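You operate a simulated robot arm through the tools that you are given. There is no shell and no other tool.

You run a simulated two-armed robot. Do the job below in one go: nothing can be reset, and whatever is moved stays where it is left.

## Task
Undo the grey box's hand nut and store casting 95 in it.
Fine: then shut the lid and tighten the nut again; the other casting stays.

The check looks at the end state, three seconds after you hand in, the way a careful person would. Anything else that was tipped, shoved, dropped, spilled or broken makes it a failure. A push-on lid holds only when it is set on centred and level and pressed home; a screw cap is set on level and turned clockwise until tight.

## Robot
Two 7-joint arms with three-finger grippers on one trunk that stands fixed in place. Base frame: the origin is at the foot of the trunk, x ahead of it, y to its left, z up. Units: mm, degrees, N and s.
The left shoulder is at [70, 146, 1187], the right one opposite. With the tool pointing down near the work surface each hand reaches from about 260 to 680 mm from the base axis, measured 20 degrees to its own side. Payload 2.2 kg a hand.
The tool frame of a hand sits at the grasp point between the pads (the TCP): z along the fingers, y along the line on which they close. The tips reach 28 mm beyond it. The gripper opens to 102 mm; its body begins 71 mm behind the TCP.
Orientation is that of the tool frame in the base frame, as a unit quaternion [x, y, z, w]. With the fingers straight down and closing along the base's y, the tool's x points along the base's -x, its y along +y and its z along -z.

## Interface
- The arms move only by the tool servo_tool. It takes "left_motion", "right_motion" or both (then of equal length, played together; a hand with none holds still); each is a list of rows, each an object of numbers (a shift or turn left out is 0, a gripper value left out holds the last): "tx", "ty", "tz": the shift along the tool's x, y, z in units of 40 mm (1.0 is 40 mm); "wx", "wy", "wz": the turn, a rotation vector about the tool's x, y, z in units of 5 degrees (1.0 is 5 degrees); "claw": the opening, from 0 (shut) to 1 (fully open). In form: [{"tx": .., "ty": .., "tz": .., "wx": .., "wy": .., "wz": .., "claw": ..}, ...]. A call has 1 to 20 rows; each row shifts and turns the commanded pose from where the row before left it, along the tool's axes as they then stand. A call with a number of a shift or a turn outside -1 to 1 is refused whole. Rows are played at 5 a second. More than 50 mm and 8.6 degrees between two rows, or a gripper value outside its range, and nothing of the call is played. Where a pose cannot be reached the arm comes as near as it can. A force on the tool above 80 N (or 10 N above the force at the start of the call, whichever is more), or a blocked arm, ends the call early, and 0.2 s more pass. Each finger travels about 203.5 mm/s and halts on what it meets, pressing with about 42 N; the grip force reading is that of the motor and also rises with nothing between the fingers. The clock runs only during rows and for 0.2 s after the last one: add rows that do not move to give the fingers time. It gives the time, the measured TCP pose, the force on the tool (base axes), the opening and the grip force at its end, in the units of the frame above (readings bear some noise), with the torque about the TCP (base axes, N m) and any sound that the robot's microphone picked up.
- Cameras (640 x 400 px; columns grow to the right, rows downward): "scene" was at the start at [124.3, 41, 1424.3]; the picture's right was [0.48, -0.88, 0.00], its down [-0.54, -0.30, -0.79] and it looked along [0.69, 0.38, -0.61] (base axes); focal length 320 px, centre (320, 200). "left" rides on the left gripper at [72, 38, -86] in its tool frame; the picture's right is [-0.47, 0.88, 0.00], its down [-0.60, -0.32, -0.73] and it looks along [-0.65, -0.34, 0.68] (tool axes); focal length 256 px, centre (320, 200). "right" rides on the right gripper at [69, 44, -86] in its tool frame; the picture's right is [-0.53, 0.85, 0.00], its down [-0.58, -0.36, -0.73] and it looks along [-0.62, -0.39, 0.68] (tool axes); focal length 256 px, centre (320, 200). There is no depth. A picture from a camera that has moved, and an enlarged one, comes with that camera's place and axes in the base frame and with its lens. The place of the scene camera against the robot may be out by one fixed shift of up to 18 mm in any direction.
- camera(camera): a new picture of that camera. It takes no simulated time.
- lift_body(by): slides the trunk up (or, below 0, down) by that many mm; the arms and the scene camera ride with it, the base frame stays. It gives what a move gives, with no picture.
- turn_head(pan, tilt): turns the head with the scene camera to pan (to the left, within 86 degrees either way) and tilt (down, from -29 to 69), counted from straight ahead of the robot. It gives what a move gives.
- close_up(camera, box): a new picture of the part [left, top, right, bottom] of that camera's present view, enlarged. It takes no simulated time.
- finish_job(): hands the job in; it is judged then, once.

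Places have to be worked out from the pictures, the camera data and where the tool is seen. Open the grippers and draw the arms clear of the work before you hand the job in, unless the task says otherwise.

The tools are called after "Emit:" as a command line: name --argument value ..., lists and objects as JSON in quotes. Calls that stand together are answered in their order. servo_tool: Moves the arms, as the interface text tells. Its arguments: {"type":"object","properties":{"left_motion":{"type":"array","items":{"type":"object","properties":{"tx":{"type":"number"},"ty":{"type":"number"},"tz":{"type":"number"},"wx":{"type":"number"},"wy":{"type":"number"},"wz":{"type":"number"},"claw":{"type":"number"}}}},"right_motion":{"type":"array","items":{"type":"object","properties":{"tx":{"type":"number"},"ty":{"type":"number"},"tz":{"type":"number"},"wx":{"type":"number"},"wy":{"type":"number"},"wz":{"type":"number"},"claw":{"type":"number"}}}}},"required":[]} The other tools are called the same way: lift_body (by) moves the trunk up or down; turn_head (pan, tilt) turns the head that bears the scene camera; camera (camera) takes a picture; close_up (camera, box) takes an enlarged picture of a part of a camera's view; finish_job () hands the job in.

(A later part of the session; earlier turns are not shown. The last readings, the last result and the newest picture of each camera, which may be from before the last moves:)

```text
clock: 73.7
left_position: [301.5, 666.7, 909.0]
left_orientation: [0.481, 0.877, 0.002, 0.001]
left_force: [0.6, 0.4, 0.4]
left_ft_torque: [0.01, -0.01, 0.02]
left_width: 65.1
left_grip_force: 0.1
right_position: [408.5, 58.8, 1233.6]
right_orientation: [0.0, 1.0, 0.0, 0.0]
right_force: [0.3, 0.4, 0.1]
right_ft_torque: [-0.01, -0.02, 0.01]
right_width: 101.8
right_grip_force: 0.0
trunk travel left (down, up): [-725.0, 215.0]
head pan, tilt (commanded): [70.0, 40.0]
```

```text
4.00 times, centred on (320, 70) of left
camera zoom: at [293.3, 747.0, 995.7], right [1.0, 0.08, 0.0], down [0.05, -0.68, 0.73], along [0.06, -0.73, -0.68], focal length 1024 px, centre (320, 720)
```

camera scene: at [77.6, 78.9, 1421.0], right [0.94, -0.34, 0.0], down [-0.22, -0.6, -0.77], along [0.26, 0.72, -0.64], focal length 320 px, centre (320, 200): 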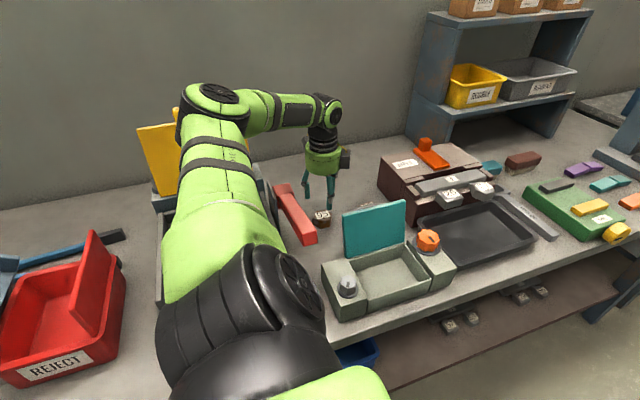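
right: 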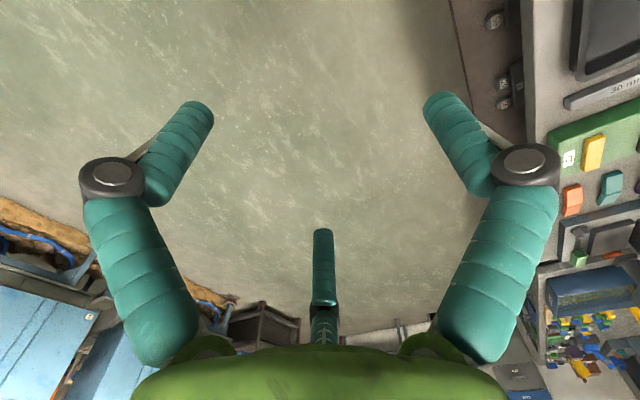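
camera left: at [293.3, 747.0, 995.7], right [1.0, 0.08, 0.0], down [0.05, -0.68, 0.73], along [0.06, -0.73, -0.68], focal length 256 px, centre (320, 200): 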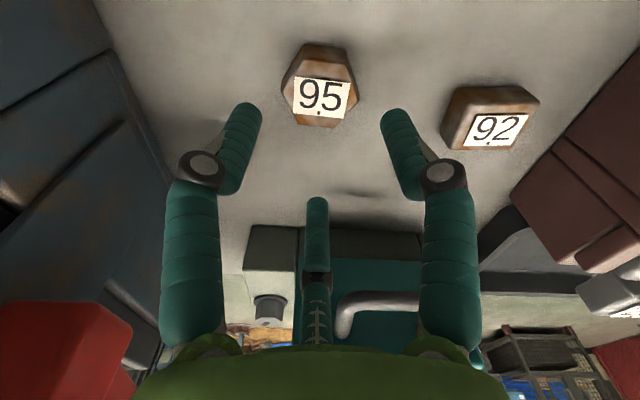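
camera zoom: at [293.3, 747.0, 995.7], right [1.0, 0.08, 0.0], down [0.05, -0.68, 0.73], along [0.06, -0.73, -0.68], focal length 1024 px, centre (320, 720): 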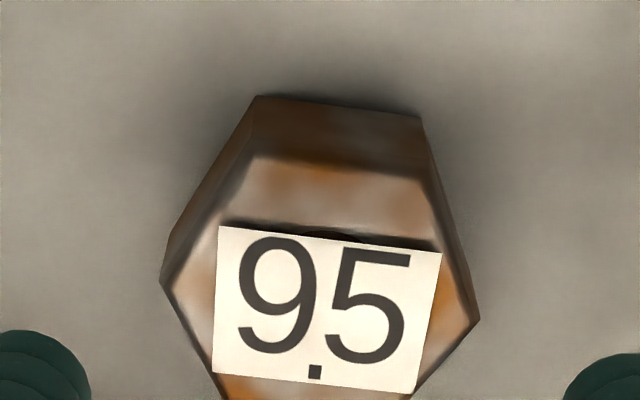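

Well centred; the flats are rotated about 4° from my fingers, so I adjust the yaw a touch and descend to z ≈ 834.

Emit:
servo_tool --left_motion '[{"wz": 0.8}, {"tz": 0.5}, {"tz": 0.5}, {"tz": 0.5}, {"tz": 0.375}, {}]'

Emit:
camera --camera "left"

Emit:
close_up --camera "scene" --box '[240, 120, 440, 260]'

```text
clock: 75.1
left_position: [302.4, 667.7, 835.3]
left_orientation: [0.512, 0.859, 0.002, 0.0]
left_force: [-0.2, 0.5, 0.3]
left_ft_torque: [-0.02, 0.02, -0.02]
left_width: 65.2
left_grip_force: 0.1
right_position: [409.6, 58.0, 1234.4]
right_orientation: [0.0, 1.0, 0.0, 0.0]
right_force: [0.5, 0.1, 0.4]
right_ft_torque: [0.0, 0.01, 0.02]
right_width: 101.8
right_grip_force: 0.0
trunk travel left (down, up): [-725.0, 215.0]
head pan, tilt (commanded): [70.0, 40.0]
```

```text
taken
camera left: at [301.0, 748.5, 921.0], right [1.0, 0.01, 0.0], down [0.01, -0.68, 0.73], along [0.01, -0.73, -0.68], focal length 256 px, centre (320, 200)
```

left: 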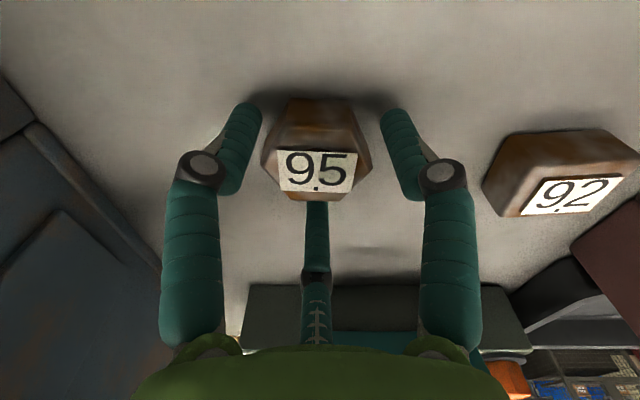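

```text
2.86 times, centred on (340, 190) of scene
camera zoom: at [77.5, 78.9, 1421.0], right [0.94, -0.34, 0.0], down [-0.22, -0.6, -0.77], along [0.26, 0.72, -0.64], focal length 913 px, centre (263, 229)
```

zoom: 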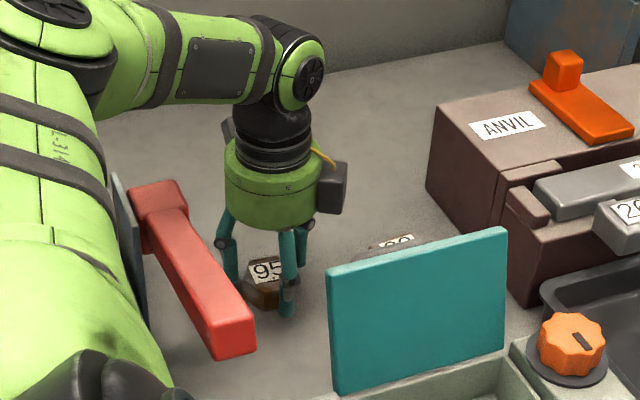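

The casting sits centrally between the fingers with room to the red bar. I descend the last ~12 mm slowly.

Emit:
servo_tool --left_motion '[{"tz": 0.15}, {"tz": 0.1}, {}]'

```text
clock: 75.9
left_position: [302.1, 669.0, 824.7]
left_orientation: [0.511, 0.859, 0.002, 0.0]
left_force: [0.3, 0.1, 3.1]
left_ft_torque: [-0.1, -0.02, -0.01]
left_width: 65.2
left_grip_force: 0.0
right_position: [409.1, 57.9, 1234.2]
right_orientation: [0.001, 1.0, -0.001, 0.0]
right_force: [0.2, 0.3, -0.9]
right_ft_torque: [-0.01, -0.04, -0.03]
right_width: 102.0
right_grip_force: 0.0
trunk travel left (down, up): [-725.0, 215.0]
head pan, tilt (commanded): [70.0, 40.0]
```

A light 3 N touch: the bench is at about z 796. I rise 2 mm and close on the casting.

Emit:
servo_tool --left_motion '[{"tz": -0.06}, {"claw": 0.5}, {"claw": 0.35}, {"claw": 0.3}, {}]'

Emit:
camera --camera "left"

```text
clock: 77.1
left_position: [300.9, 667.8, 827.4]
left_orientation: [0.511, 0.86, 0.002, 0.001]
left_force: [1.3, -0.9, 2.5]
left_ft_torque: [-0.11, 0.01, 0.03]
left_width: 47.2
left_grip_force: 41.9
right_position: [409.8, 57.7, 1234.6]
right_orientation: [0.0, 1.0, 0.0, 0.0]
right_force: [-0.9, 0.7, -0.6]
right_ft_torque: [-0.05, -0.02, 0.0]
right_width: 102.0
right_grip_force: 0.0
trunk travel left (down, up): [-725.0, 215.0]
head pan, tilt (commanded): [70.0, 40.0]
```

```text
taken
camera left: at [299.9, 748.7, 912.9], right [1.0, 0.01, 0.0], down [0.01, -0.68, 0.73], along [0.01, -0.73, -0.68], focal length 256 px, centre (320, 200)
```

left: 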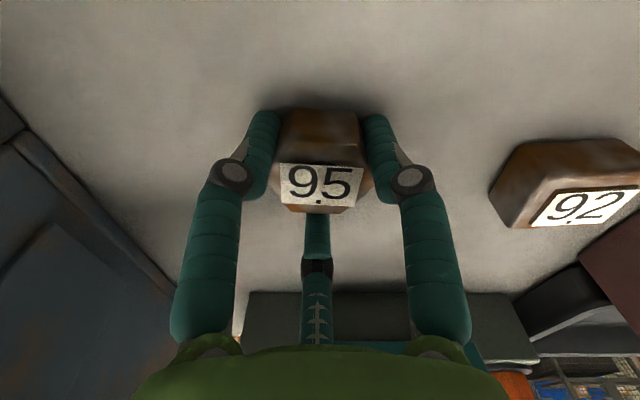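

Casting 95 is gripped (47 mm, 42 N). I lift it straight up.

Emit:
servo_tool --left_motion '[{"tz": -0.25, "claw": 0.2}, {"tz": -0.4}, {"tz": -0.6}, {"tz": -0.7}, {"tz": -0.7}, {"tz": -0.7}, {"tz": -0.7}, {"tz": -0.7}, {}]'

Emit:
camera --camera "left"

Emit:
camera --camera "scene"

```text
clock: 79.1
left_position: [300.6, 667.4, 1013.9]
left_orientation: [0.512, 0.859, 0.0, 0.001]
left_force: [-0.8, 0.1, -0.5]
left_ft_torque: [0.01, -0.02, -0.01]
left_width: 47.3
left_grip_force: 41.8
right_position: [409.1, 58.5, 1233.8]
right_orientation: [0.0, 1.0, 0.0, 0.0]
right_force: [-0.4, 0.4, -0.3]
right_ft_torque: [0.03, 0.0, 0.03]
right_width: 102.0
right_grip_force: 0.0
trunk travel left (down, up): [-725.0, 215.0]
head pan, tilt (commanded): [70.0, 40.0]
```

```text
taken
camera left: at [299.2, 747.1, 1100.5], right [1.0, 0.01, 0.0], down [0.01, -0.68, 0.73], along [0.01, -0.73, -0.68], focal length 256 px, centre (320, 200)
```

left: 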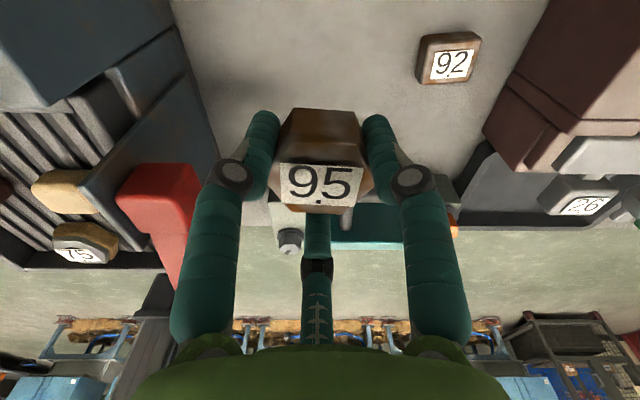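

```text
taken
camera scene: at [78.0, 79.6, 1420.9], right [0.94, -0.34, 0.0], down [-0.22, -0.6, -0.77], along [0.26, 0.72, -0.64], focal length 320 px, centre (320, 200)
```

scene: 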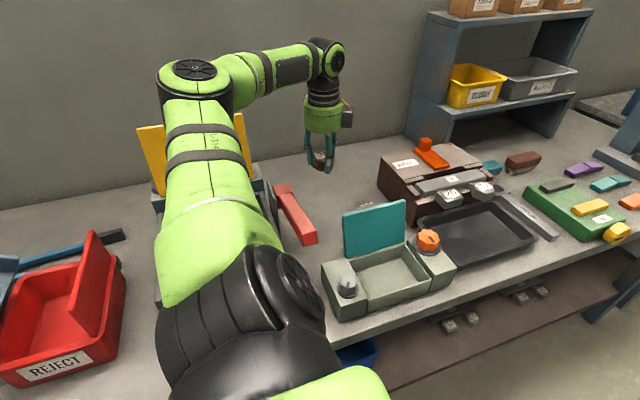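

Held securely. I raise to z ≈ 1042, carry it over the lid to above the box, and begin yawing so the camera and the side block face away from the open lid.

Emit:
servo_tool --left_motion '[{"tz": -0.7}, {"tx": -0.696, "ty": -0.2006}, {"tx": -0.696, "ty": -0.2006}, {"tx": -0.696, "ty": -0.2006}, {"tx": -0.696, "ty": -0.2006}, {"tx": -0.696, "ty": -0.2006}, {"tx": -0.696, "ty": -0.2006}, {"tx": -0.696, "ty": -0.2006}, {"tx": -0.696, "ty": -0.2006}, {"wz": 1}, {"wz": 1}, {"wz": 1}, {"wz": 1}, {"wz": 1}, {"wz": 1}, {"wz": 1}, {"wz": 1}, {"wz": 1}, {"wz": 1}, {"wz": 1}]'

Emit:
camera --camera "left"

Emit:
servo_tool --left_motion '[{"wz": 1}, {"wz": 1}, {"wz": 1}, {"wz": 1}, {"wz": 1}, {"wz": 1}, {"wz": 1}, {"wz": 1}, {"wz": 1}, {"wz": 0.7}, {}]'

Emit:
camera --camera "left"

Emit:
turn_head --pan 45 --tilt 55

Emit:
camera --camera "scene"

```text
clock: 83.3
left_position: [348.0, 441.2, 1043.4]
left_orientation: [0.851, 0.524, 0.001, 0.0]
left_force: [1.4, 0.3, -1.4]
left_ft_torque: [0.02, 0.02, 0.0]
left_width: 47.2
left_grip_force: 42.1
right_position: [409.9, 58.5, 1234.7]
right_orientation: [0.001, 1.0, 0.0, 0.0]
right_force: [0.6, 0.7, 1.0]
right_ft_torque: [-0.04, 0.02, 0.01]
right_width: 102.1
right_grip_force: 0.0
trunk travel left (down, up): [-725.0, 215.0]
head pan, tilt (commanded): [70.0, 40.0]
```

```text
taken
camera left: at [415.5, 487.2, 1129.8], right [0.58, -0.81, 0.0], down [-0.56, -0.4, 0.73], along [-0.59, -0.42, -0.68], focal length 256 px, centre (320, 200)
```

left: 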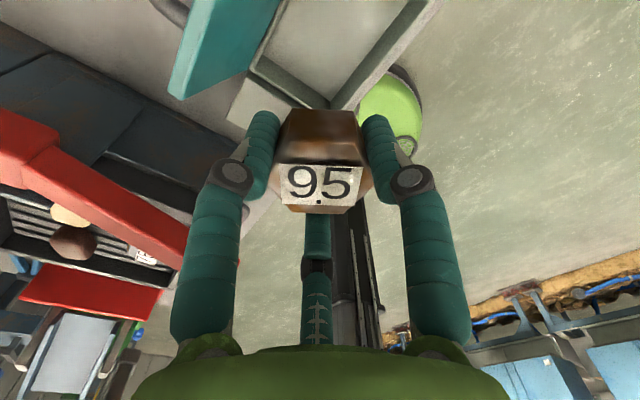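

```text
clock: 85.7
left_position: [350.5, 439.9, 1043.6]
left_orientation: [0.992, 0.13, 0.001, -0.002]
left_force: [0.0, 0.2, 0.2]
left_ft_torque: [-0.02, 0.0, -0.01]
left_width: 47.2
left_grip_force: 42.1
right_position: [409.0, 59.4, 1234.0]
right_orientation: [0.0, 1.0, 0.0, 0.0]
right_force: [-0.5, 0.6, -0.8]
right_ft_torque: [0.0, -0.01, 0.01]
right_width: 101.9
right_grip_force: 0.1
trunk travel left (down, up): [-725.0, 215.0]
head pan, tilt (commanded): [70.0, 40.0]
```

```text
taken
camera left: at [429.4, 421.3, 1129.9], right [-0.22, -0.97, 0.0], down [-0.67, 0.15, 0.73], along [-0.71, 0.16, -0.68], focal length 256 px, centre (320, 200)
```

left: 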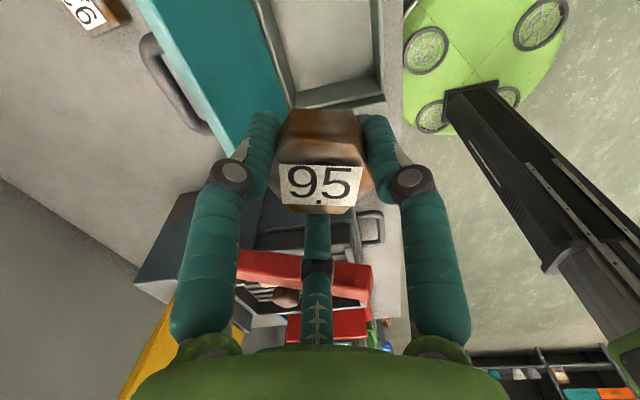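

```text
clock: 86.6
left_position: [350.9, 440.4, 1043.4]
left_orientation: [0.992, 0.13, 0.001, 0.0]
left_force: [-0.8, 0.5, -0.6]
left_ft_torque: [-0.03, 0.0, -0.02]
left_width: 47.1
left_grip_force: 42.1
right_position: [409.2, 57.8, 1233.2]
right_orientation: [0.0, 1.0, 0.0, 0.001]
right_force: [0.3, 0.2, -0.3]
right_ft_torque: [0.03, 0.0, 0.0]
right_width: 101.9
right_grip_force: 0.2
trunk travel left (down, up): [-725.0, 215.0]
head pan, tilt (commanded): [45.0, 55.0]
```

```text
taken
camera scene: at [99.6, 50.4, 1400.3], right [0.71, -0.71, 0.0], down [-0.58, -0.58, -0.57], along [0.41, 0.41, -0.82], focal length 320 px, centre (320, 200)
```

scene: 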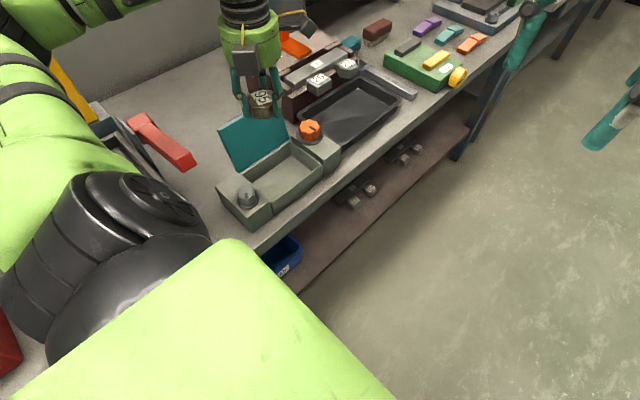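

Over the box now. I enlarge both views to measure the cavity edges.

Emit:
close_up --camera "left" --box '[180, 0, 420, 150]'

Emit:
close_up --camera "scene" --box '[190, 20, 370, 240]'

```text
2.67 times, centred on (300, 75) of left
camera zoom: at [429.4, 421.4, 1129.8], right [-0.22, -0.98, 0.0], down [-0.67, 0.15, 0.73], along [-0.71, 0.16, -0.68], focal length 683 px, centre (373, 533)
```

zoom: 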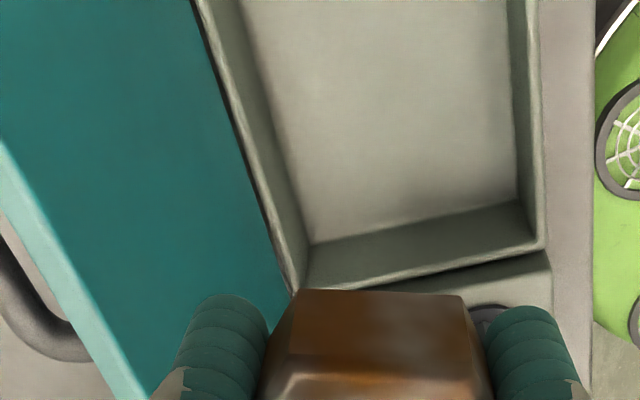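

```text
1.82 times, centred on (280, 130) of scene
camera zoom: at [99.6, 50.4, 1400.3], right [0.71, -0.71, 0.0], down [-0.58, -0.58, -0.57], along [0.41, 0.41, -0.82], focal length 581 px, centre (393, 327)
```

zoom: 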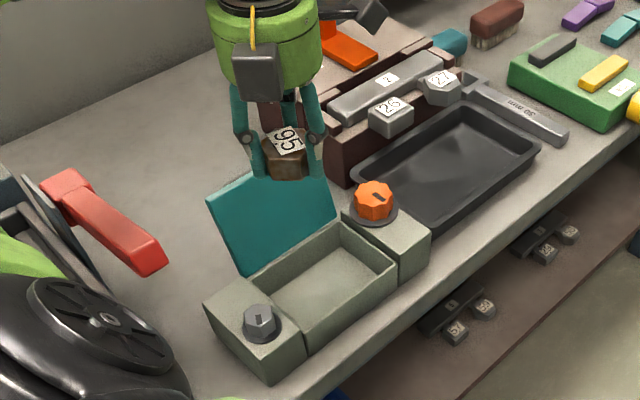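

Cavity measured: x from 294, y 383–481, floor ≈ z 807. I turn to ~177° so the fingers fit best, and lower to about z 880.

Emit:
servo_tool --left_motion '[{"wz": 1}, {"wz": 1}, {"wz": 0.5}, {"tx": 0.03, "ty": -0.045}, {"tz": 0.5}, {"tz": 0.5}, {"tz": 0.5}, {"tz": 0.5}, {"tz": 0.5}, {"tz": 0.5}, {"tz": 0.5}, {"tz": 0.5}, {}]'

Emit:
camera --camera "left"

Emit:
close_up --camera "scene" --box '[190, 20, 370, 240]'

```text
clock: 89.4
left_position: [351.2, 443.0, 882.3]
left_orientation: [1.0, 0.02, 0.001, -0.001]
left_force: [0.0, 0.0, -1.3]
left_ft_torque: [0.02, 0.01, 0.0]
left_width: 47.3
left_grip_force: 42.1
right_position: [408.1, 57.6, 1234.2]
right_orientation: [0.0, 1.0, 0.0, 0.001]
right_force: [-0.5, 1.4, -0.1]
right_ft_torque: [0.01, 0.0, -0.01]
right_width: 101.8
right_grip_force: 0.0
trunk travel left (down, up): [-725.0, 215.0]
head pan, tilt (commanded): [45.0, 55.0]
```

```text
taken
camera left: at [424.7, 407.4, 968.3], right [-0.43, -0.9, 0.0], down [-0.62, 0.29, 0.73], along [-0.66, 0.31, -0.68], focal length 256 px, centre (320, 200)
```

left: 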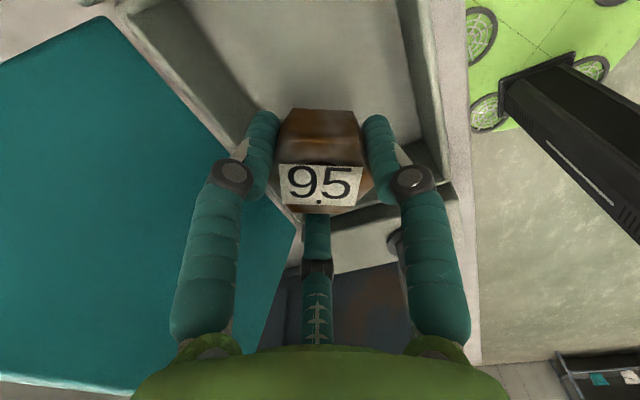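

```text
1.82 times, centred on (280, 130) of scene
camera zoom: at [99.5, 50.0, 1400.3], right [0.71, -0.71, 0.0], down [-0.58, -0.58, -0.57], along [0.41, 0.41, -0.82], focal length 581 px, centre (393, 327)
```

zoom: 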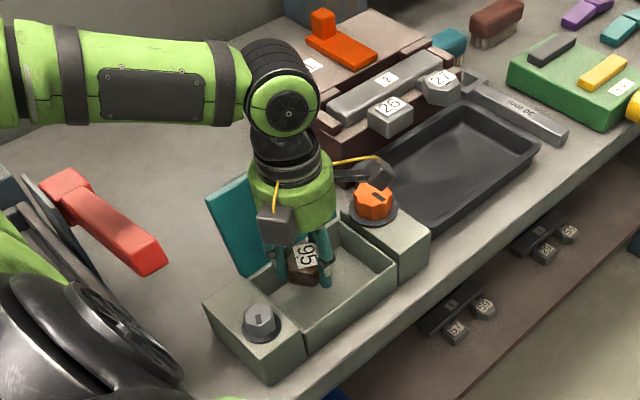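

Clear all round. I lower another 34 mm into the cavity.

Emit:
servo_tool --left_motion '[{"tz": 0.3}, {"tz": 0.3}, {"tz": 0.25}, {}]'

Emit:
camera --camera "left"

Emit:
close_up --camera "scene" --box '[190, 60, 350, 220]'

```text
clock: 90.4
left_position: [349.7, 443.3, 849.2]
left_orientation: [1.0, 0.021, 0.001, -0.001]
left_force: [-0.1, -1.3, -1.3]
left_ft_torque: [0.03, -0.01, 0.0]
left_width: 47.2
left_grip_force: 42.1
right_position: [410.2, 57.9, 1234.0]
right_orientation: [0.0, 1.0, 0.0, 0.0]
right_force: [-0.2, 0.3, 0.0]
right_ft_torque: [0.01, 0.05, -0.03]
right_width: 102.2
right_grip_force: 0.1
trunk travel left (down, up): [-725.0, 215.0]
head pan, tilt (commanded): [45.0, 55.0]
```

```text
taken
camera left: at [425.2, 406.5, 933.9], right [-0.43, -0.9, 0.0], down [-0.62, 0.29, 0.73], along [-0.66, 0.31, -0.68], focal length 256 px, centre (320, 200)
```

left: 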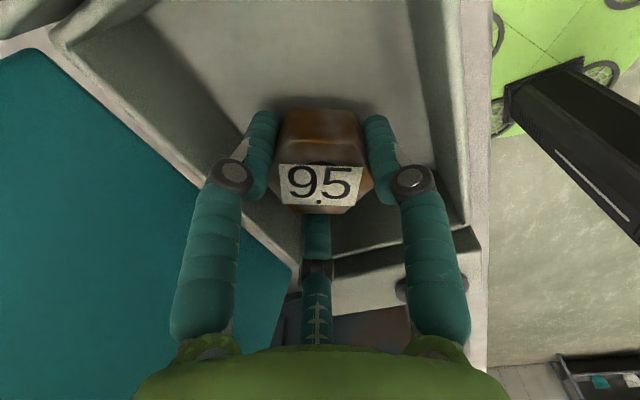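

```text
2.50 times, centred on (270, 140) of scene
camera zoom: at [99.6, 50.3, 1400.3], right [0.71, -0.71, 0.0], down [-0.58, -0.58, -0.57], along [0.41, 0.41, -0.82], focal length 799 px, centre (445, 350)
```

zoom: 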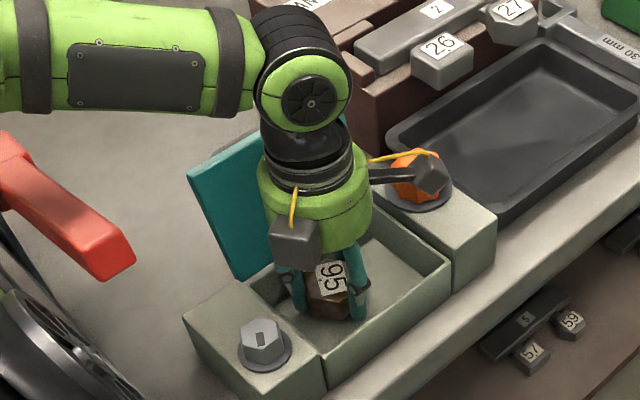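

Inside the cavity with clearance. I go down in 2 mm steps until the casting touches the floor.

Emit:
servo_tool --left_motion '[{"tz": 0.075}, {"tz": 0.075}, {"tz": 0.05}, {}]'

```text
clock: 91.4
left_position: [353.0, 442.1, 841.8]
left_orientation: [1.0, 0.021, 0.001, -0.001]
left_force: [-1.1, 0.3, -1.2]
left_ft_torque: [0.0, 0.0, 0.02]
left_width: 47.2
left_grip_force: 41.8
right_position: [408.6, 57.7, 1233.3]
right_orientation: [0.0, 1.0, 0.001, 0.0]
right_force: [0.2, 0.2, -0.4]
right_ft_torque: [0.03, 0.01, -0.01]
right_width: 101.7
right_grip_force: 0.1
trunk travel left (down, up): [-725.0, 215.0]
head pan, tilt (commanded): [45.0, 55.0]
```

No contact yet at z 842; I continue in small steps.

Emit:
servo_tool --left_motion '[{"tz": 0.05}, {"tz": 0.05}, {}]'

```text
clock: 92.2
left_position: [352.1, 443.1, 837.4]
left_orientation: [1.0, 0.022, 0.001, -0.001]
left_force: [-0.1, 0.2, -0.4]
left_ft_torque: [0.0, 0.0, -0.01]
left_width: 47.2
left_grip_force: 41.6
right_position: [409.4, 58.8, 1235.1]
right_orientation: [0.0, 1.0, 0.0, 0.0]
right_force: [-0.1, -0.2, 0.0]
right_ft_torque: [0.0, -0.02, -0.02]
right_width: 102.1
right_grip_force: 0.1
trunk travel left (down, up): [-725.0, 215.0]
head pan, tilt (commanded): [45.0, 55.0]
```

Emit:
servo_tool --left_motion '[{"tz": 0.05}, {"tz": 0.05}, {}]'

```text
clock: 93.0
left_position: [352.5, 444.8, 833.0]
left_orientation: [1.0, 0.021, 0.0, -0.001]
left_force: [-0.6, -0.2, 1.2]
left_ft_torque: [-0.04, -0.01, -0.06]
left_width: 47.3
left_grip_force: 42.1
right_position: [408.5, 58.9, 1233.9]
right_orientation: [0.001, 1.0, 0.001, 0.0]
right_force: [-0.3, -0.4, 0.1]
right_ft_torque: [-0.01, 0.01, 0.01]
right_width: 102.0
right_grip_force: 0.1
trunk travel left (down, up): [-725.0, 215.0]
head pan, tilt (commanded): [45.0, 55.0]
```

The load is vanishing (contact starting at z ≈ 833). One more millimetre to be sure, then I open just enough to release.

Emit:
servo_tool --left_motion '[{"tz": 0.03}, {}]'

```text
clock: 93.6
left_position: [351.6, 444.2, 834.0]
left_orientation: [1.0, 0.022, 0.002, -0.002]
left_force: [-0.5, 1.9, 8.4]
left_ft_torque: [-0.24, 0.06, -0.1]
left_width: 47.2
left_grip_force: 42.7
right_position: [408.4, 57.7, 1234.5]
right_orientation: [-0.001, 1.0, 0.0, 0.0]
right_force: [-0.4, -0.3, 0.4]
right_ft_torque: [0.01, -0.02, 0.0]
right_width: 102.0
right_grip_force: 0.1
trunk travel left (down, up): [-725.0, 215.0]
head pan, tilt (commanded): [45.0, 55.0]
```

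The casting stands on the floor (8 N). I open the fingers a little and rise.

Emit:
servo_tool --left_motion '[{"claw": 0.53}, {"claw": 0.53}, {"tz": -0.2}, {"tz": -0.4}, {"tz": -0.4}, {"tz": -0.5}, {"tz": -0.5}, {}]'

Emit:
camera --camera "left"

Emit:
close_up --camera "scene" --box '[190, 60, 350, 220]'

```text
clock: 95.4
left_position: [350.4, 442.1, 912.0]
left_orientation: [1.0, 0.02, 0.001, -0.001]
left_force: [0.3, 0.1, 0.5]
left_ft_torque: [-0.03, 0.02, 0.0]
left_width: 54.1
left_grip_force: 0.2
right_position: [409.2, 58.4, 1235.0]
right_orientation: [0.0, 1.0, 0.0, 0.0]
right_force: [0.4, -0.1, 0.4]
right_ft_torque: [0.02, -0.03, -0.02]
right_width: 101.9
right_grip_force: 0.0
trunk travel left (down, up): [-725.0, 215.0]
head pan, tilt (commanded): [45.0, 55.0]
```

```text
taken
camera left: at [423.4, 407.2, 998.3], right [-0.43, -0.9, 0.0], down [-0.62, 0.29, 0.73], along [-0.66, 0.31, -0.68], focal length 256 px, centre (320, 200)
```

left: 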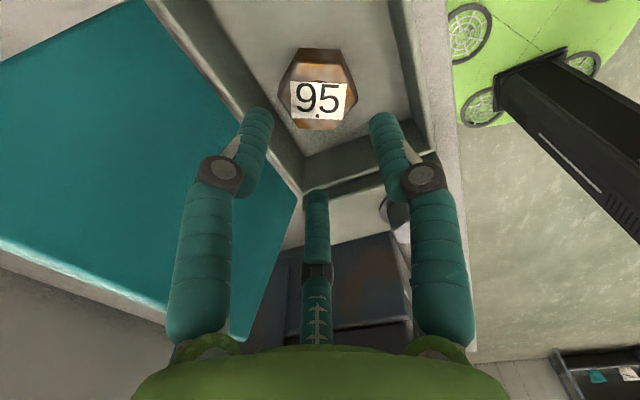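

```text
2.50 times, centred on (270, 140) of scene
camera zoom: at [99.9, 50.5, 1400.3], right [0.71, -0.71, 0.0], down [-0.58, -0.58, -0.57], along [0.41, 0.41, -0.82], focal length 799 px, centre (445, 350)
```

zoom: 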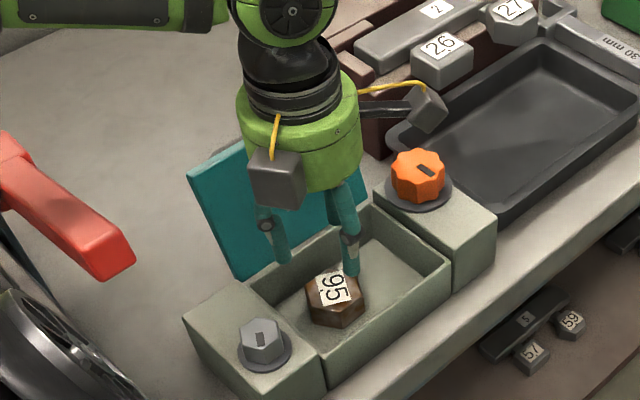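

Casting 95 lies flat inside the box, tag up. Next: closing the lid under control. I raise the hand, turn it to wz≈60 (single finger toward the front, comfortable reach), and move behind the open lid.

Emit:
servo_tool --left_motion '[{"tz": -0.75}, {"tz": -0.75}, {"tz": -0.75}, {"tz": -0.75}, {"tz": -0.75, "claw": 0.36}, {"wz": -1}, {"wz": -1}, {"wz": -1}, {"wz": -1}, {"wz": -1}, {"wz": -1}, {"wz": -1}, {"wz": -1}, {"wz": -1}, {"wz": -1}, {"wz": -1}, {"wz": -1}, {"wz": -1}, {"wz": -1}, {"wz": -1}]'

Emit:
servo_tool --left_motion '[{"wz": -1}, {"wz": -1}, {"wz": -1}, {"wz": -1}, {"wz": -1}, {"wz": -1}, {"wz": -1}, {"wz": -1}, {"wz": -0.5}, {"tx": 0.614, "ty": 0.418}, {"tx": 0.614, "ty": 0.418}, {"tx": 0.614, "ty": 0.418}, {"tx": 0.614, "ty": 0.418}, {"tx": 0.614, "ty": 0.418}, {}]'

Emit:
camera --camera "left"

Emit:
camera --camera "scene"

```text
clock: 99.6
left_position: [352.6, 444.0, 1063.6]
left_orientation: [0.78, 0.626, 0.001, 0.0]
left_force: [0.0, 0.5, -0.3]
left_ft_torque: [-0.01, -0.04, -0.02]
left_width: 36.7
left_grip_force: 0.0
right_position: [408.5, 59.9, 1233.9]
right_orientation: [0.0, 1.0, 0.0, 0.0]
right_force: [0.6, 0.5, -0.2]
right_ft_torque: [0.0, -0.02, -0.01]
right_width: 102.2
right_grip_force: 0.1
trunk travel left (down, up): [-725.0, 215.0]
head pan, tilt (commanded): [45.0, 55.0]
```

```text
clock: 102.8
left_position: [361.9, 591.6, 1059.3]
left_orientation: [0.5, 0.866, 0.001, -0.001]
left_force: [-0.1, -0.7, -0.7]
left_ft_torque: [0.01, 0.0, -0.02]
left_width: 36.6
left_grip_force: 0.1
right_position: [409.5, 57.7, 1234.0]
right_orientation: [0.0, 1.0, 0.0, 0.0]
right_force: [0.3, -0.1, 0.1]
right_ft_torque: [-0.02, -0.02, 0.01]
right_width: 102.0
right_grip_force: 0.1
trunk travel left (down, up): [-725.0, 215.0]
head pan, tilt (commanded): [45.0, 55.0]
```

```text
taken
camera left: at [357.7, 670.9, 1146.0], right [1.0, 0.04, 0.0], down [0.03, -0.68, 0.73], along [0.03, -0.73, -0.68], focal length 256 px, centre (320, 200)
```

left: 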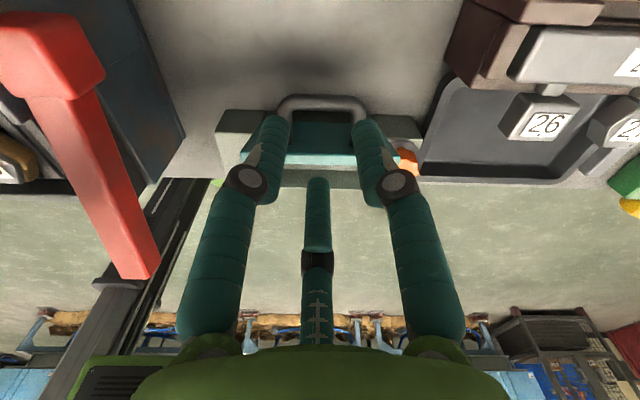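

```text
taken
camera scene: at [99.1, 49.4, 1400.4], right [0.71, -0.71, 0.0], down [-0.58, -0.58, -0.57], along [0.41, 0.41, -0.82], focal length 320 px, centre (320, 200)
```

scene: 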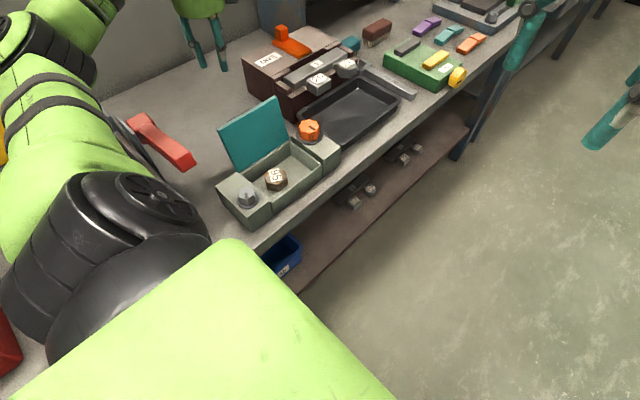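

I see the handle from behind between the fingers. A close-up to measure the bar's place in its open position.

Emit:
close_up --camera "left" --box '[200, 70, 440, 220]'

Emit:
close_up --camera "scene" --box '[200, 80, 360, 240]'

```text
2.67 times, centred on (320, 145) of left
camera zoom: at [357.7, 670.9, 1146.0], right [1.0, 0.04, 0.0], down [0.03, -0.68, 0.73], along [0.03, -0.73, -0.68], focal length 683 px, centre (320, 347)
```

zoom: 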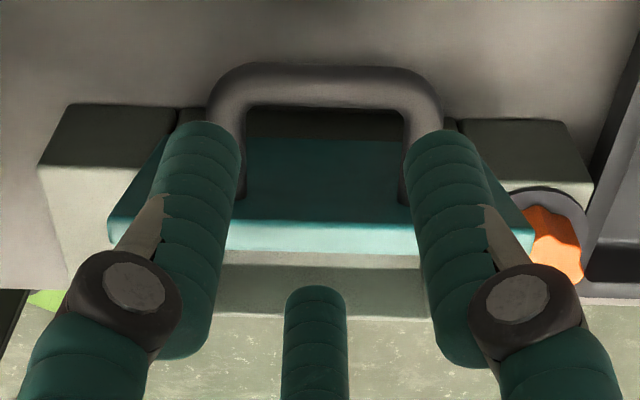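

```text
2.50 times, centred on (280, 160) of scene
camera zoom: at [99.1, 49.4, 1400.4], right [0.71, -0.71, 0.0], down [-0.58, -0.58, -0.57], along [0.41, 0.41, -0.82], focal length 799 px, centre (420, 300)
```

zoom: 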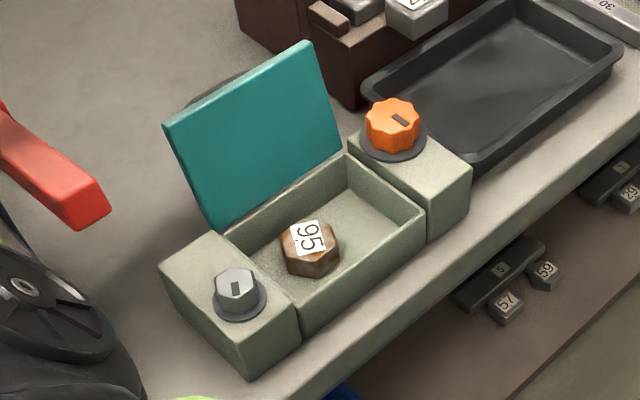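

The lid rests at about 114°; bar centre ≈ (364, 558, 916). I tilt the hand 20° (fingers leaning toward the robot) and go to an approach point above and behind the bar.

Emit:
servo_tool --left_motion '[{"wx": 0.5, "wy": -0.866}, {"wx": 0.5, "wy": -0.866}, {"wx": 0.5, "wy": -0.866}, {"wx": 0.5, "wy": -0.866}, {"tx": 0.2525, "ty": 0.1745, "tz": 0.62}, {"tx": 0.2525, "ty": 0.1745, "tz": 0.62}, {}]'

Emit:
camera --camera "left"

Emit:
camera --camera "scene"

```text
clock: 104.4
left_position: [364.5, 595.8, 1007.9]
left_orientation: [0.492, 0.853, -0.149, 0.087]
left_force: [0.3, -0.9, 0.1]
left_ft_torque: [0.02, -0.01, -0.01]
left_width: 36.6
left_grip_force: 0.1
right_position: [409.5, 57.5, 1234.4]
right_orientation: [0.0, 1.0, 0.0, 0.0]
right_force: [0.5, -0.7, 0.7]
right_ft_torque: [0.04, 0.01, 0.03]
right_width: 102.0
right_grip_force: 0.1
trunk travel left (down, up): [-725.0, 215.0]
head pan, tilt (commanded): [45.0, 55.0]
```

```text
taken
camera left: at [360.8, 701.0, 1061.5], right [1.0, 0.04, -0.01], down [0.03, -0.39, 0.92], along [0.03, -0.92, -0.39], focal length 256 px, centre (320, 200)
```

left: 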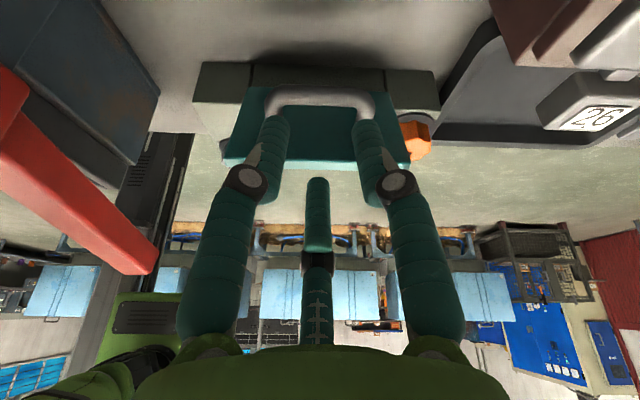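

```text
taken
camera scene: at [99.5, 49.8, 1400.3], right [0.71, -0.71, 0.0], down [-0.58, -0.58, -0.57], along [0.41, 0.41, -0.82], focal length 320 px, centre (320, 200)
```

scene: 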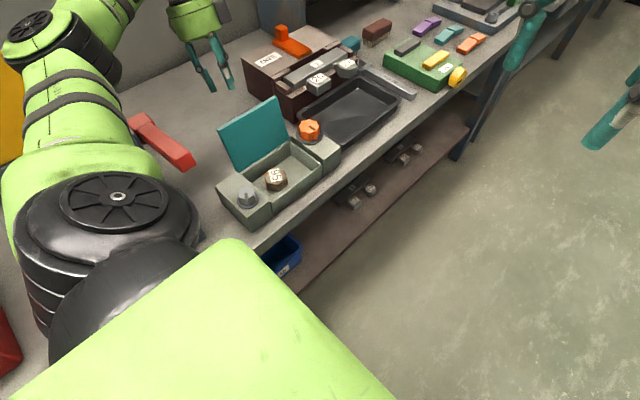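

The bar is now estimated at (364.5, 560, 920). I advance 45 mm along the tool axis with a small lateral correction and check.

Emit:
servo_tool --left_motion '[{"tx": 0.073, "ty": 0.042, "tz": 0.4}, {"tz": 0.4}, {"tz": 0.325}, {}]'

Emit:
close_up --camera "left" --box '[200, 60, 440, 260]'

Emit:
close_up --camera "scene" --box '[160, 20, 320, 180]'

```text
clock: 105.4
left_position: [366.0, 584.7, 966.7]
left_orientation: [0.492, 0.853, -0.149, 0.088]
left_force: [-0.4, 0.0, -0.8]
left_ft_torque: [-0.02, 0.01, -0.03]
left_width: 36.7
left_grip_force: 0.1
right_position: [410.1, 57.8, 1233.5]
right_orientation: [0.0, 1.0, 0.0, 0.0]
right_force: [0.5, -0.7, -0.7]
right_ft_torque: [-0.01, 0.04, 0.0]
right_width: 102.0
right_grip_force: 0.1
trunk travel left (down, up): [-725.0, 215.0]
head pan, tilt (commanded): [45.0, 55.0]
```

```text
2.00 times, centred on (320, 160) of left
camera zoom: at [362.0, 689.6, 1018.9], right [1.0, 0.04, -0.01], down [0.03, -0.39, 0.92], along [0.03, -0.92, -0.39], focal length 512 px, centre (320, 280)
```

zoom: 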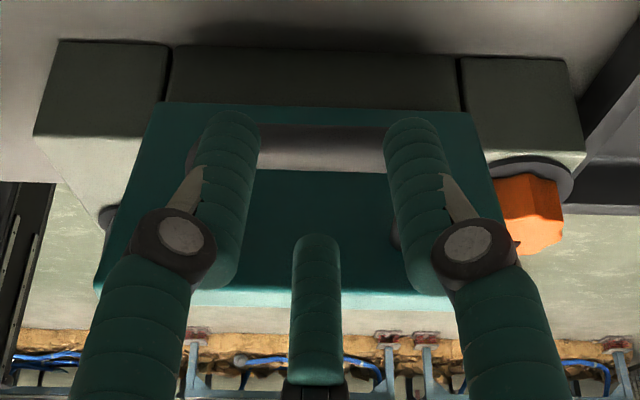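

```text
2.50 times, centred on (240, 100) of scene
camera zoom: at [99.6, 50.3, 1400.3], right [0.71, -0.71, 0.0], down [-0.58, -0.58, -0.57], along [0.41, 0.41, -0.82], focal length 799 px, centre (520, 450)
```

zoom: 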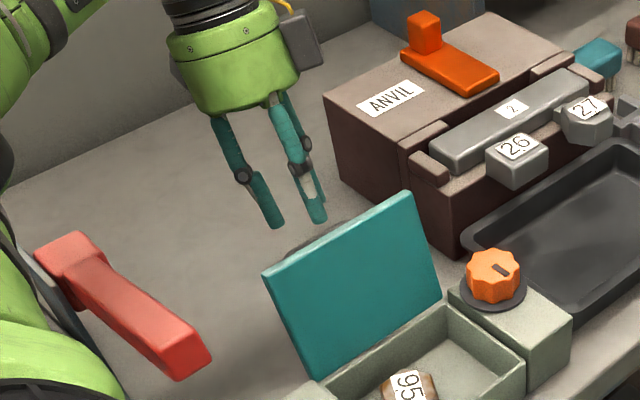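

The bar is aligned: 52 mm ahead along the tool axis, 7 mm toward the front finger, as planned. I advance 36 mm to straddle it.

Emit:
servo_tool --left_motion '[{"tz": 0.25}, {"tz": 0.25}, {"tz": 0.2}, {"tz": 0.2}, {}]'

Emit:
close_up --camera "left" --box '[200, 60, 440, 260]'

Emit:
close_up --camera "scene" --box '[160, 20, 320, 180]'

```text
clock: 106.6
left_position: [366.6, 572.9, 931.3]
left_orientation: [0.493, 0.853, -0.15, 0.087]
left_force: [-0.5, 1.4, 0.8]
left_ft_torque: [0.0, 0.01, 0.0]
left_width: 36.6
left_grip_force: 0.0
right_position: [409.0, 58.3, 1233.9]
right_orientation: [0.001, 1.0, 0.0, 0.0]
right_force: [0.0, -0.2, 0.6]
right_ft_torque: [-0.02, 0.02, 0.01]
right_width: 101.9
right_grip_force: 0.1
trunk travel left (down, up): [-725.0, 215.0]
head pan, tilt (commanded): [45.0, 55.0]
```

```text
2.00 times, centred on (320, 160) of left
camera zoom: at [362.7, 678.6, 985.1], right [1.0, 0.04, -0.01], down [0.03, -0.39, 0.92], along [0.03, -0.92, -0.39], focal length 512 px, centre (320, 280)
```

zoom: 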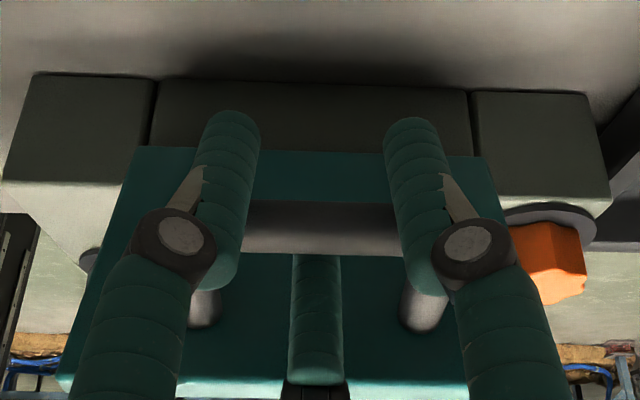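

```text
2.50 times, centred on (240, 100) of scene
camera zoom: at [99.6, 50.1, 1400.3], right [0.71, -0.71, 0.0], down [-0.58, -0.58, -0.57], along [0.41, 0.41, -0.82], focal length 799 px, centre (520, 450)
```

zoom: 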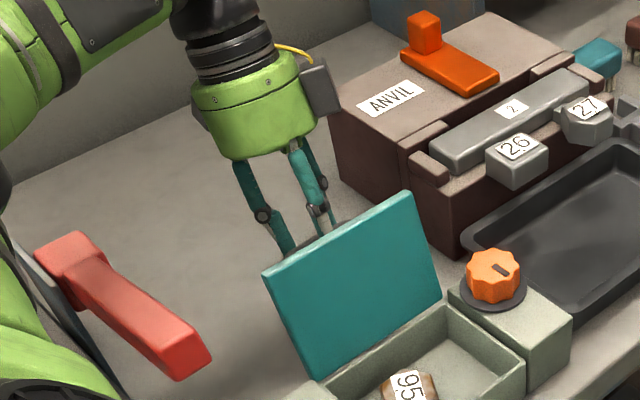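

The bar is straddled with the single finger inside the handle loop and no contact force. I close on it.

Emit:
servo_tool --left_motion '[{"claw": 0.28}, {"claw": 0.2}, {"claw": 0.0}, {}]'

Emit:
close_up --camera "left" --box '[200, 60, 440, 260]'

```text
clock: 107.6
left_position: [366.4, 570.6, 933.1]
left_orientation: [0.493, 0.852, -0.15, 0.087]
left_force: [-0.9, -13.3, -2.2]
left_ft_torque: [-0.15, 0.19, 0.6]
left_width: 22.3
left_grip_force: 45.0
right_position: [408.3, 55.8, 1233.5]
right_orientation: [0.0, 1.0, 0.001, 0.0]
right_force: [0.2, 0.4, -0.2]
right_ft_torque: [-0.01, -0.03, 0.01]
right_width: 102.1
right_grip_force: 0.0
trunk travel left (down, up): [-725.0, 215.0]
head pan, tilt (commanded): [45.0, 55.0]
```

```text
2.00 times, centred on (320, 160) of left
camera zoom: at [362.9, 676.0, 985.9], right [1.0, 0.04, -0.01], down [0.03, -0.39, 0.92], along [0.03, -0.92, -0.39], focal length 512 px, centre (320, 280)
```

zoom: 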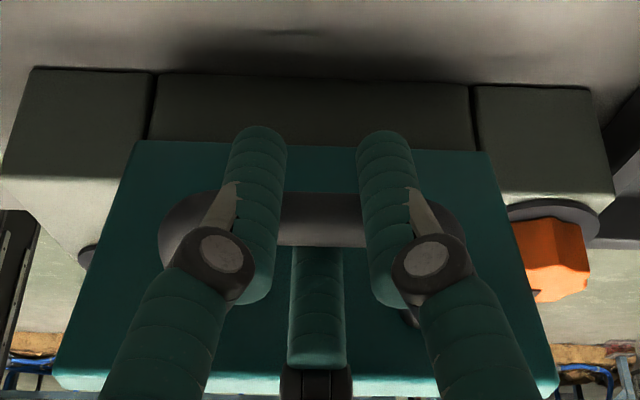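

Gripped. I bring the lid forward along its arc: first ~30° in half steps, watching forces.

Emit:
servo_tool --left_motion '[{"tx": -0.1615, "ty": -0.0933, "tz": -0.0811}, {"tx": -0.1615, "ty": -0.0933, "tz": -0.0811}, {"tx": -0.1717, "ty": -0.0991, "tz": -0.0476}, {"tx": -0.1717, "ty": -0.0991, "tz": -0.0476}, {"tx": -0.1757, "ty": -0.1014, "tz": -0.0127}, {"tx": -0.1757, "ty": -0.1014, "tz": -0.0127}, {}]'

Emit:
camera --camera "left"

Emit:
close_up --camera "scene" --box '[160, 20, 320, 220]'

```text
clock: 109.2
left_position: [365.8, 533.0, 958.3]
left_orientation: [0.493, 0.853, -0.148, 0.088]
left_force: [6.7, 6.3, 12.0]
left_ft_torque: [0.2, -0.82, 1.28]
left_width: 21.9
left_grip_force: 44.9
right_position: [408.8, 59.1, 1233.5]
right_orientation: [0.001, 1.0, -0.001, 0.0]
right_force: [-0.3, -1.0, 0.0]
right_ft_torque: [0.0, 0.0, 0.01]
right_width: 102.3
right_grip_force: 0.1
trunk travel left (down, up): [-725.0, 215.0]
head pan, tilt (commanded): [45.0, 55.0]
```

```text
taken
camera left: at [362.2, 637.3, 1011.3], right [1.0, 0.04, -0.01], down [0.02, -0.39, 0.92], along [0.03, -0.92, -0.39], focal length 256 px, centre (320, 200)
```

left: 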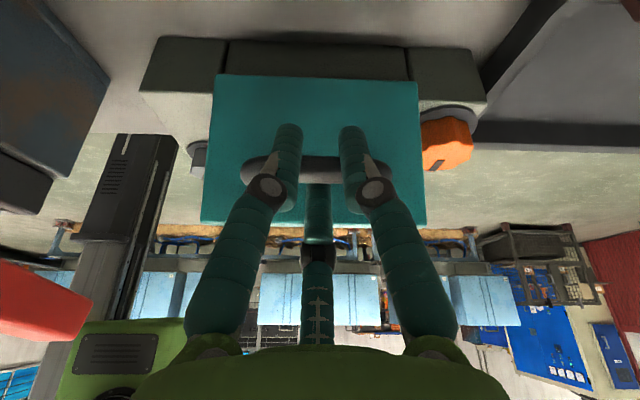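

```text
2.00 times, centred on (240, 120) of scene
camera zoom: at [99.9, 50.0, 1400.5], right [0.71, -0.71, 0.0], down [-0.58, -0.58, -0.57], along [0.41, 0.41, -0.82], focal length 639 px, centre (480, 360)
```

zoom: 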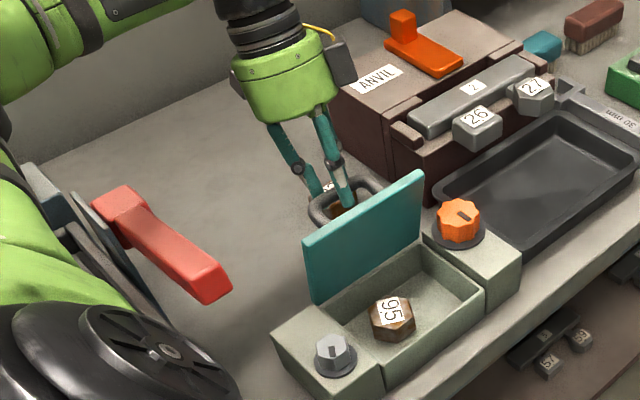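

Smooth so far (lid ≈ 85°); a 12 N upward force says my arc is slightly low, so I add 2 mm of lift and continue.

Emit:
servo_tool --left_motion '[{"tx": -0.0148, "ty": -0.0086, "tz": -0.047}, {"tx": -0.1748, "ty": -0.1009, "tz": 0.0229}, {"tx": -0.1748, "ty": -0.1009, "tz": 0.0229}, {"tx": -0.1685, "ty": -0.0973, "tz": 0.0575}, {"tx": -0.1685, "ty": -0.0973, "tz": 0.0575}, {"tx": -0.1578, "ty": -0.0911, "tz": 0.0916}, {"tx": -0.1578, "ty": -0.0911, "tz": 0.0916}, {}]'

Emit:
camera --camera "left"

Emit:
close_up --camera "scene" --box '[160, 20, 320, 220]'

```text
clock: 111.0
left_position: [366.9, 482.9, 961.9]
left_orientation: [0.493, 0.852, -0.152, 0.086]
left_force: [11.0, 2.2, -5.4]
left_ft_torque: [0.17, -0.46, 0.78]
left_width: 21.9
left_grip_force: 44.9
right_position: [412.0, 59.9, 1233.3]
right_orientation: [0.0, 1.0, -0.001, -0.001]
right_force: [-1.3, -0.3, 0.9]
right_ft_torque: [-0.01, 0.01, 0.03]
right_width: 102.2
right_grip_force: 0.1
trunk travel left (down, up): [-725.0, 215.0]
head pan, tilt (commanded): [45.0, 55.0]
```

```text
taken
camera left: at [362.6, 589.5, 1013.6], right [1.0, 0.04, -0.01], down [0.03, -0.39, 0.92], along [0.03, -0.92, -0.39], focal length 256 px, centre (320, 200)
```

left: 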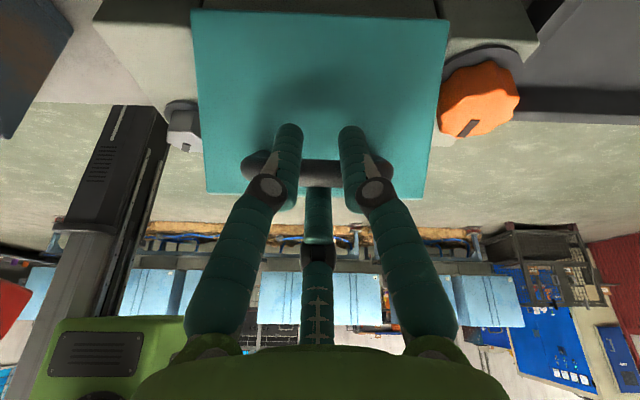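

```text
2.00 times, centred on (240, 120) of scene
camera zoom: at [103.1, 51.5, 1399.9], right [0.71, -0.71, 0.0], down [-0.58, -0.58, -0.57], along [0.4, 0.4, -0.82], focal length 639 px, centre (480, 360)
```

zoom: 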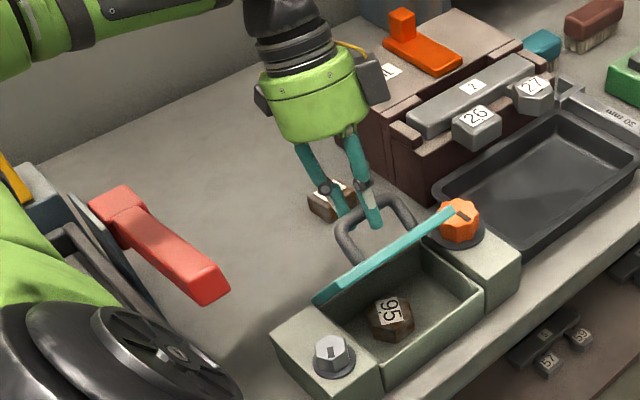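

Lid ≈ 53°, forces small; I correct x by 2 mm and continue down to ~23°.

Emit:
servo_tool --left_motion '[{"tx": -0.025, "ty": 0.0433}, {"tx": -0.1417, "ty": -0.0818, "tz": 0.1208}, {"tx": -0.1417, "ty": -0.0818, "tz": 0.1208}, {"tx": -0.1209, "ty": -0.0698, "tz": 0.1466}, {"tx": -0.1209, "ty": -0.0698, "tz": 0.1466}, {"tx": -0.0974, "ty": -0.0562, "tz": 0.17}, {"tx": -0.0974, "ty": -0.0562, "tz": 0.17}, {}]'

Emit:
camera --camera "left"

Emit:
close_up --camera "scene" --box '[160, 20, 320, 220]'

```text
clock: 112.8
left_position: [365.8, 440.6, 941.3]
left_orientation: [0.494, 0.852, -0.15, 0.089]
left_force: [-0.5, -2.5, 2.8]
left_ft_torque: [0.0, 0.11, 0.12]
left_width: 21.4
left_grip_force: 45.7
right_position: [408.6, 56.6, 1233.8]
right_orientation: [0.0, 1.0, 0.0, 0.0]
right_force: [0.3, 0.5, 0.0]
right_ft_torque: [0.0, 0.02, 0.01]
right_width: 101.8
right_grip_force: 0.0
trunk travel left (down, up): [-725.0, 215.0]
head pan, tilt (commanded): [45.0, 55.0]
```

```text
taken
camera left: at [362.4, 545.1, 993.4], right [1.0, 0.04, -0.01], down [0.02, -0.39, 0.92], along [0.03, -0.92, -0.39], focal length 256 px, centre (320, 200)
```

left: 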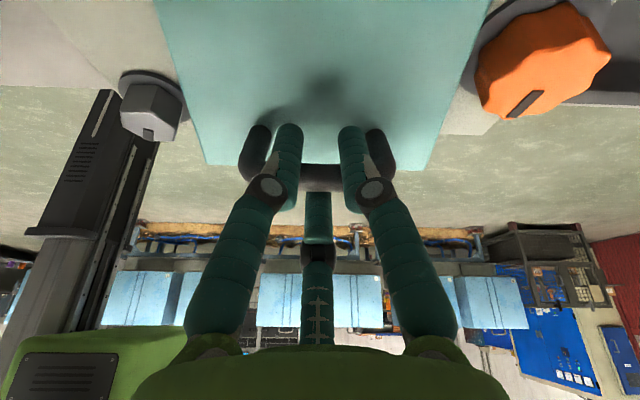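

```text
2.00 times, centred on (240, 120) of scene
camera zoom: at [99.1, 49.2, 1400.4], right [0.71, -0.71, 0.0], down [-0.58, -0.58, -0.57], along [0.41, 0.41, -0.82], focal length 639 px, centre (480, 360)
```

zoom: 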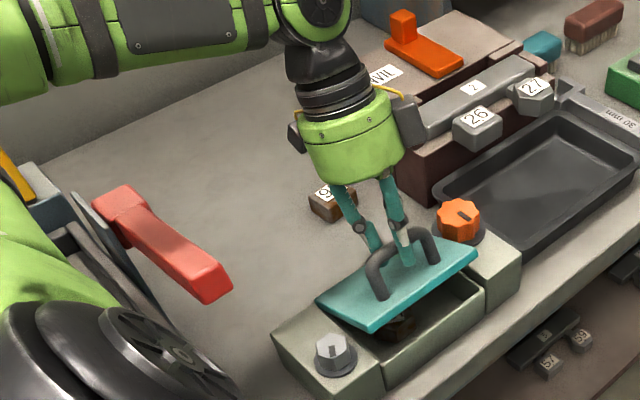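

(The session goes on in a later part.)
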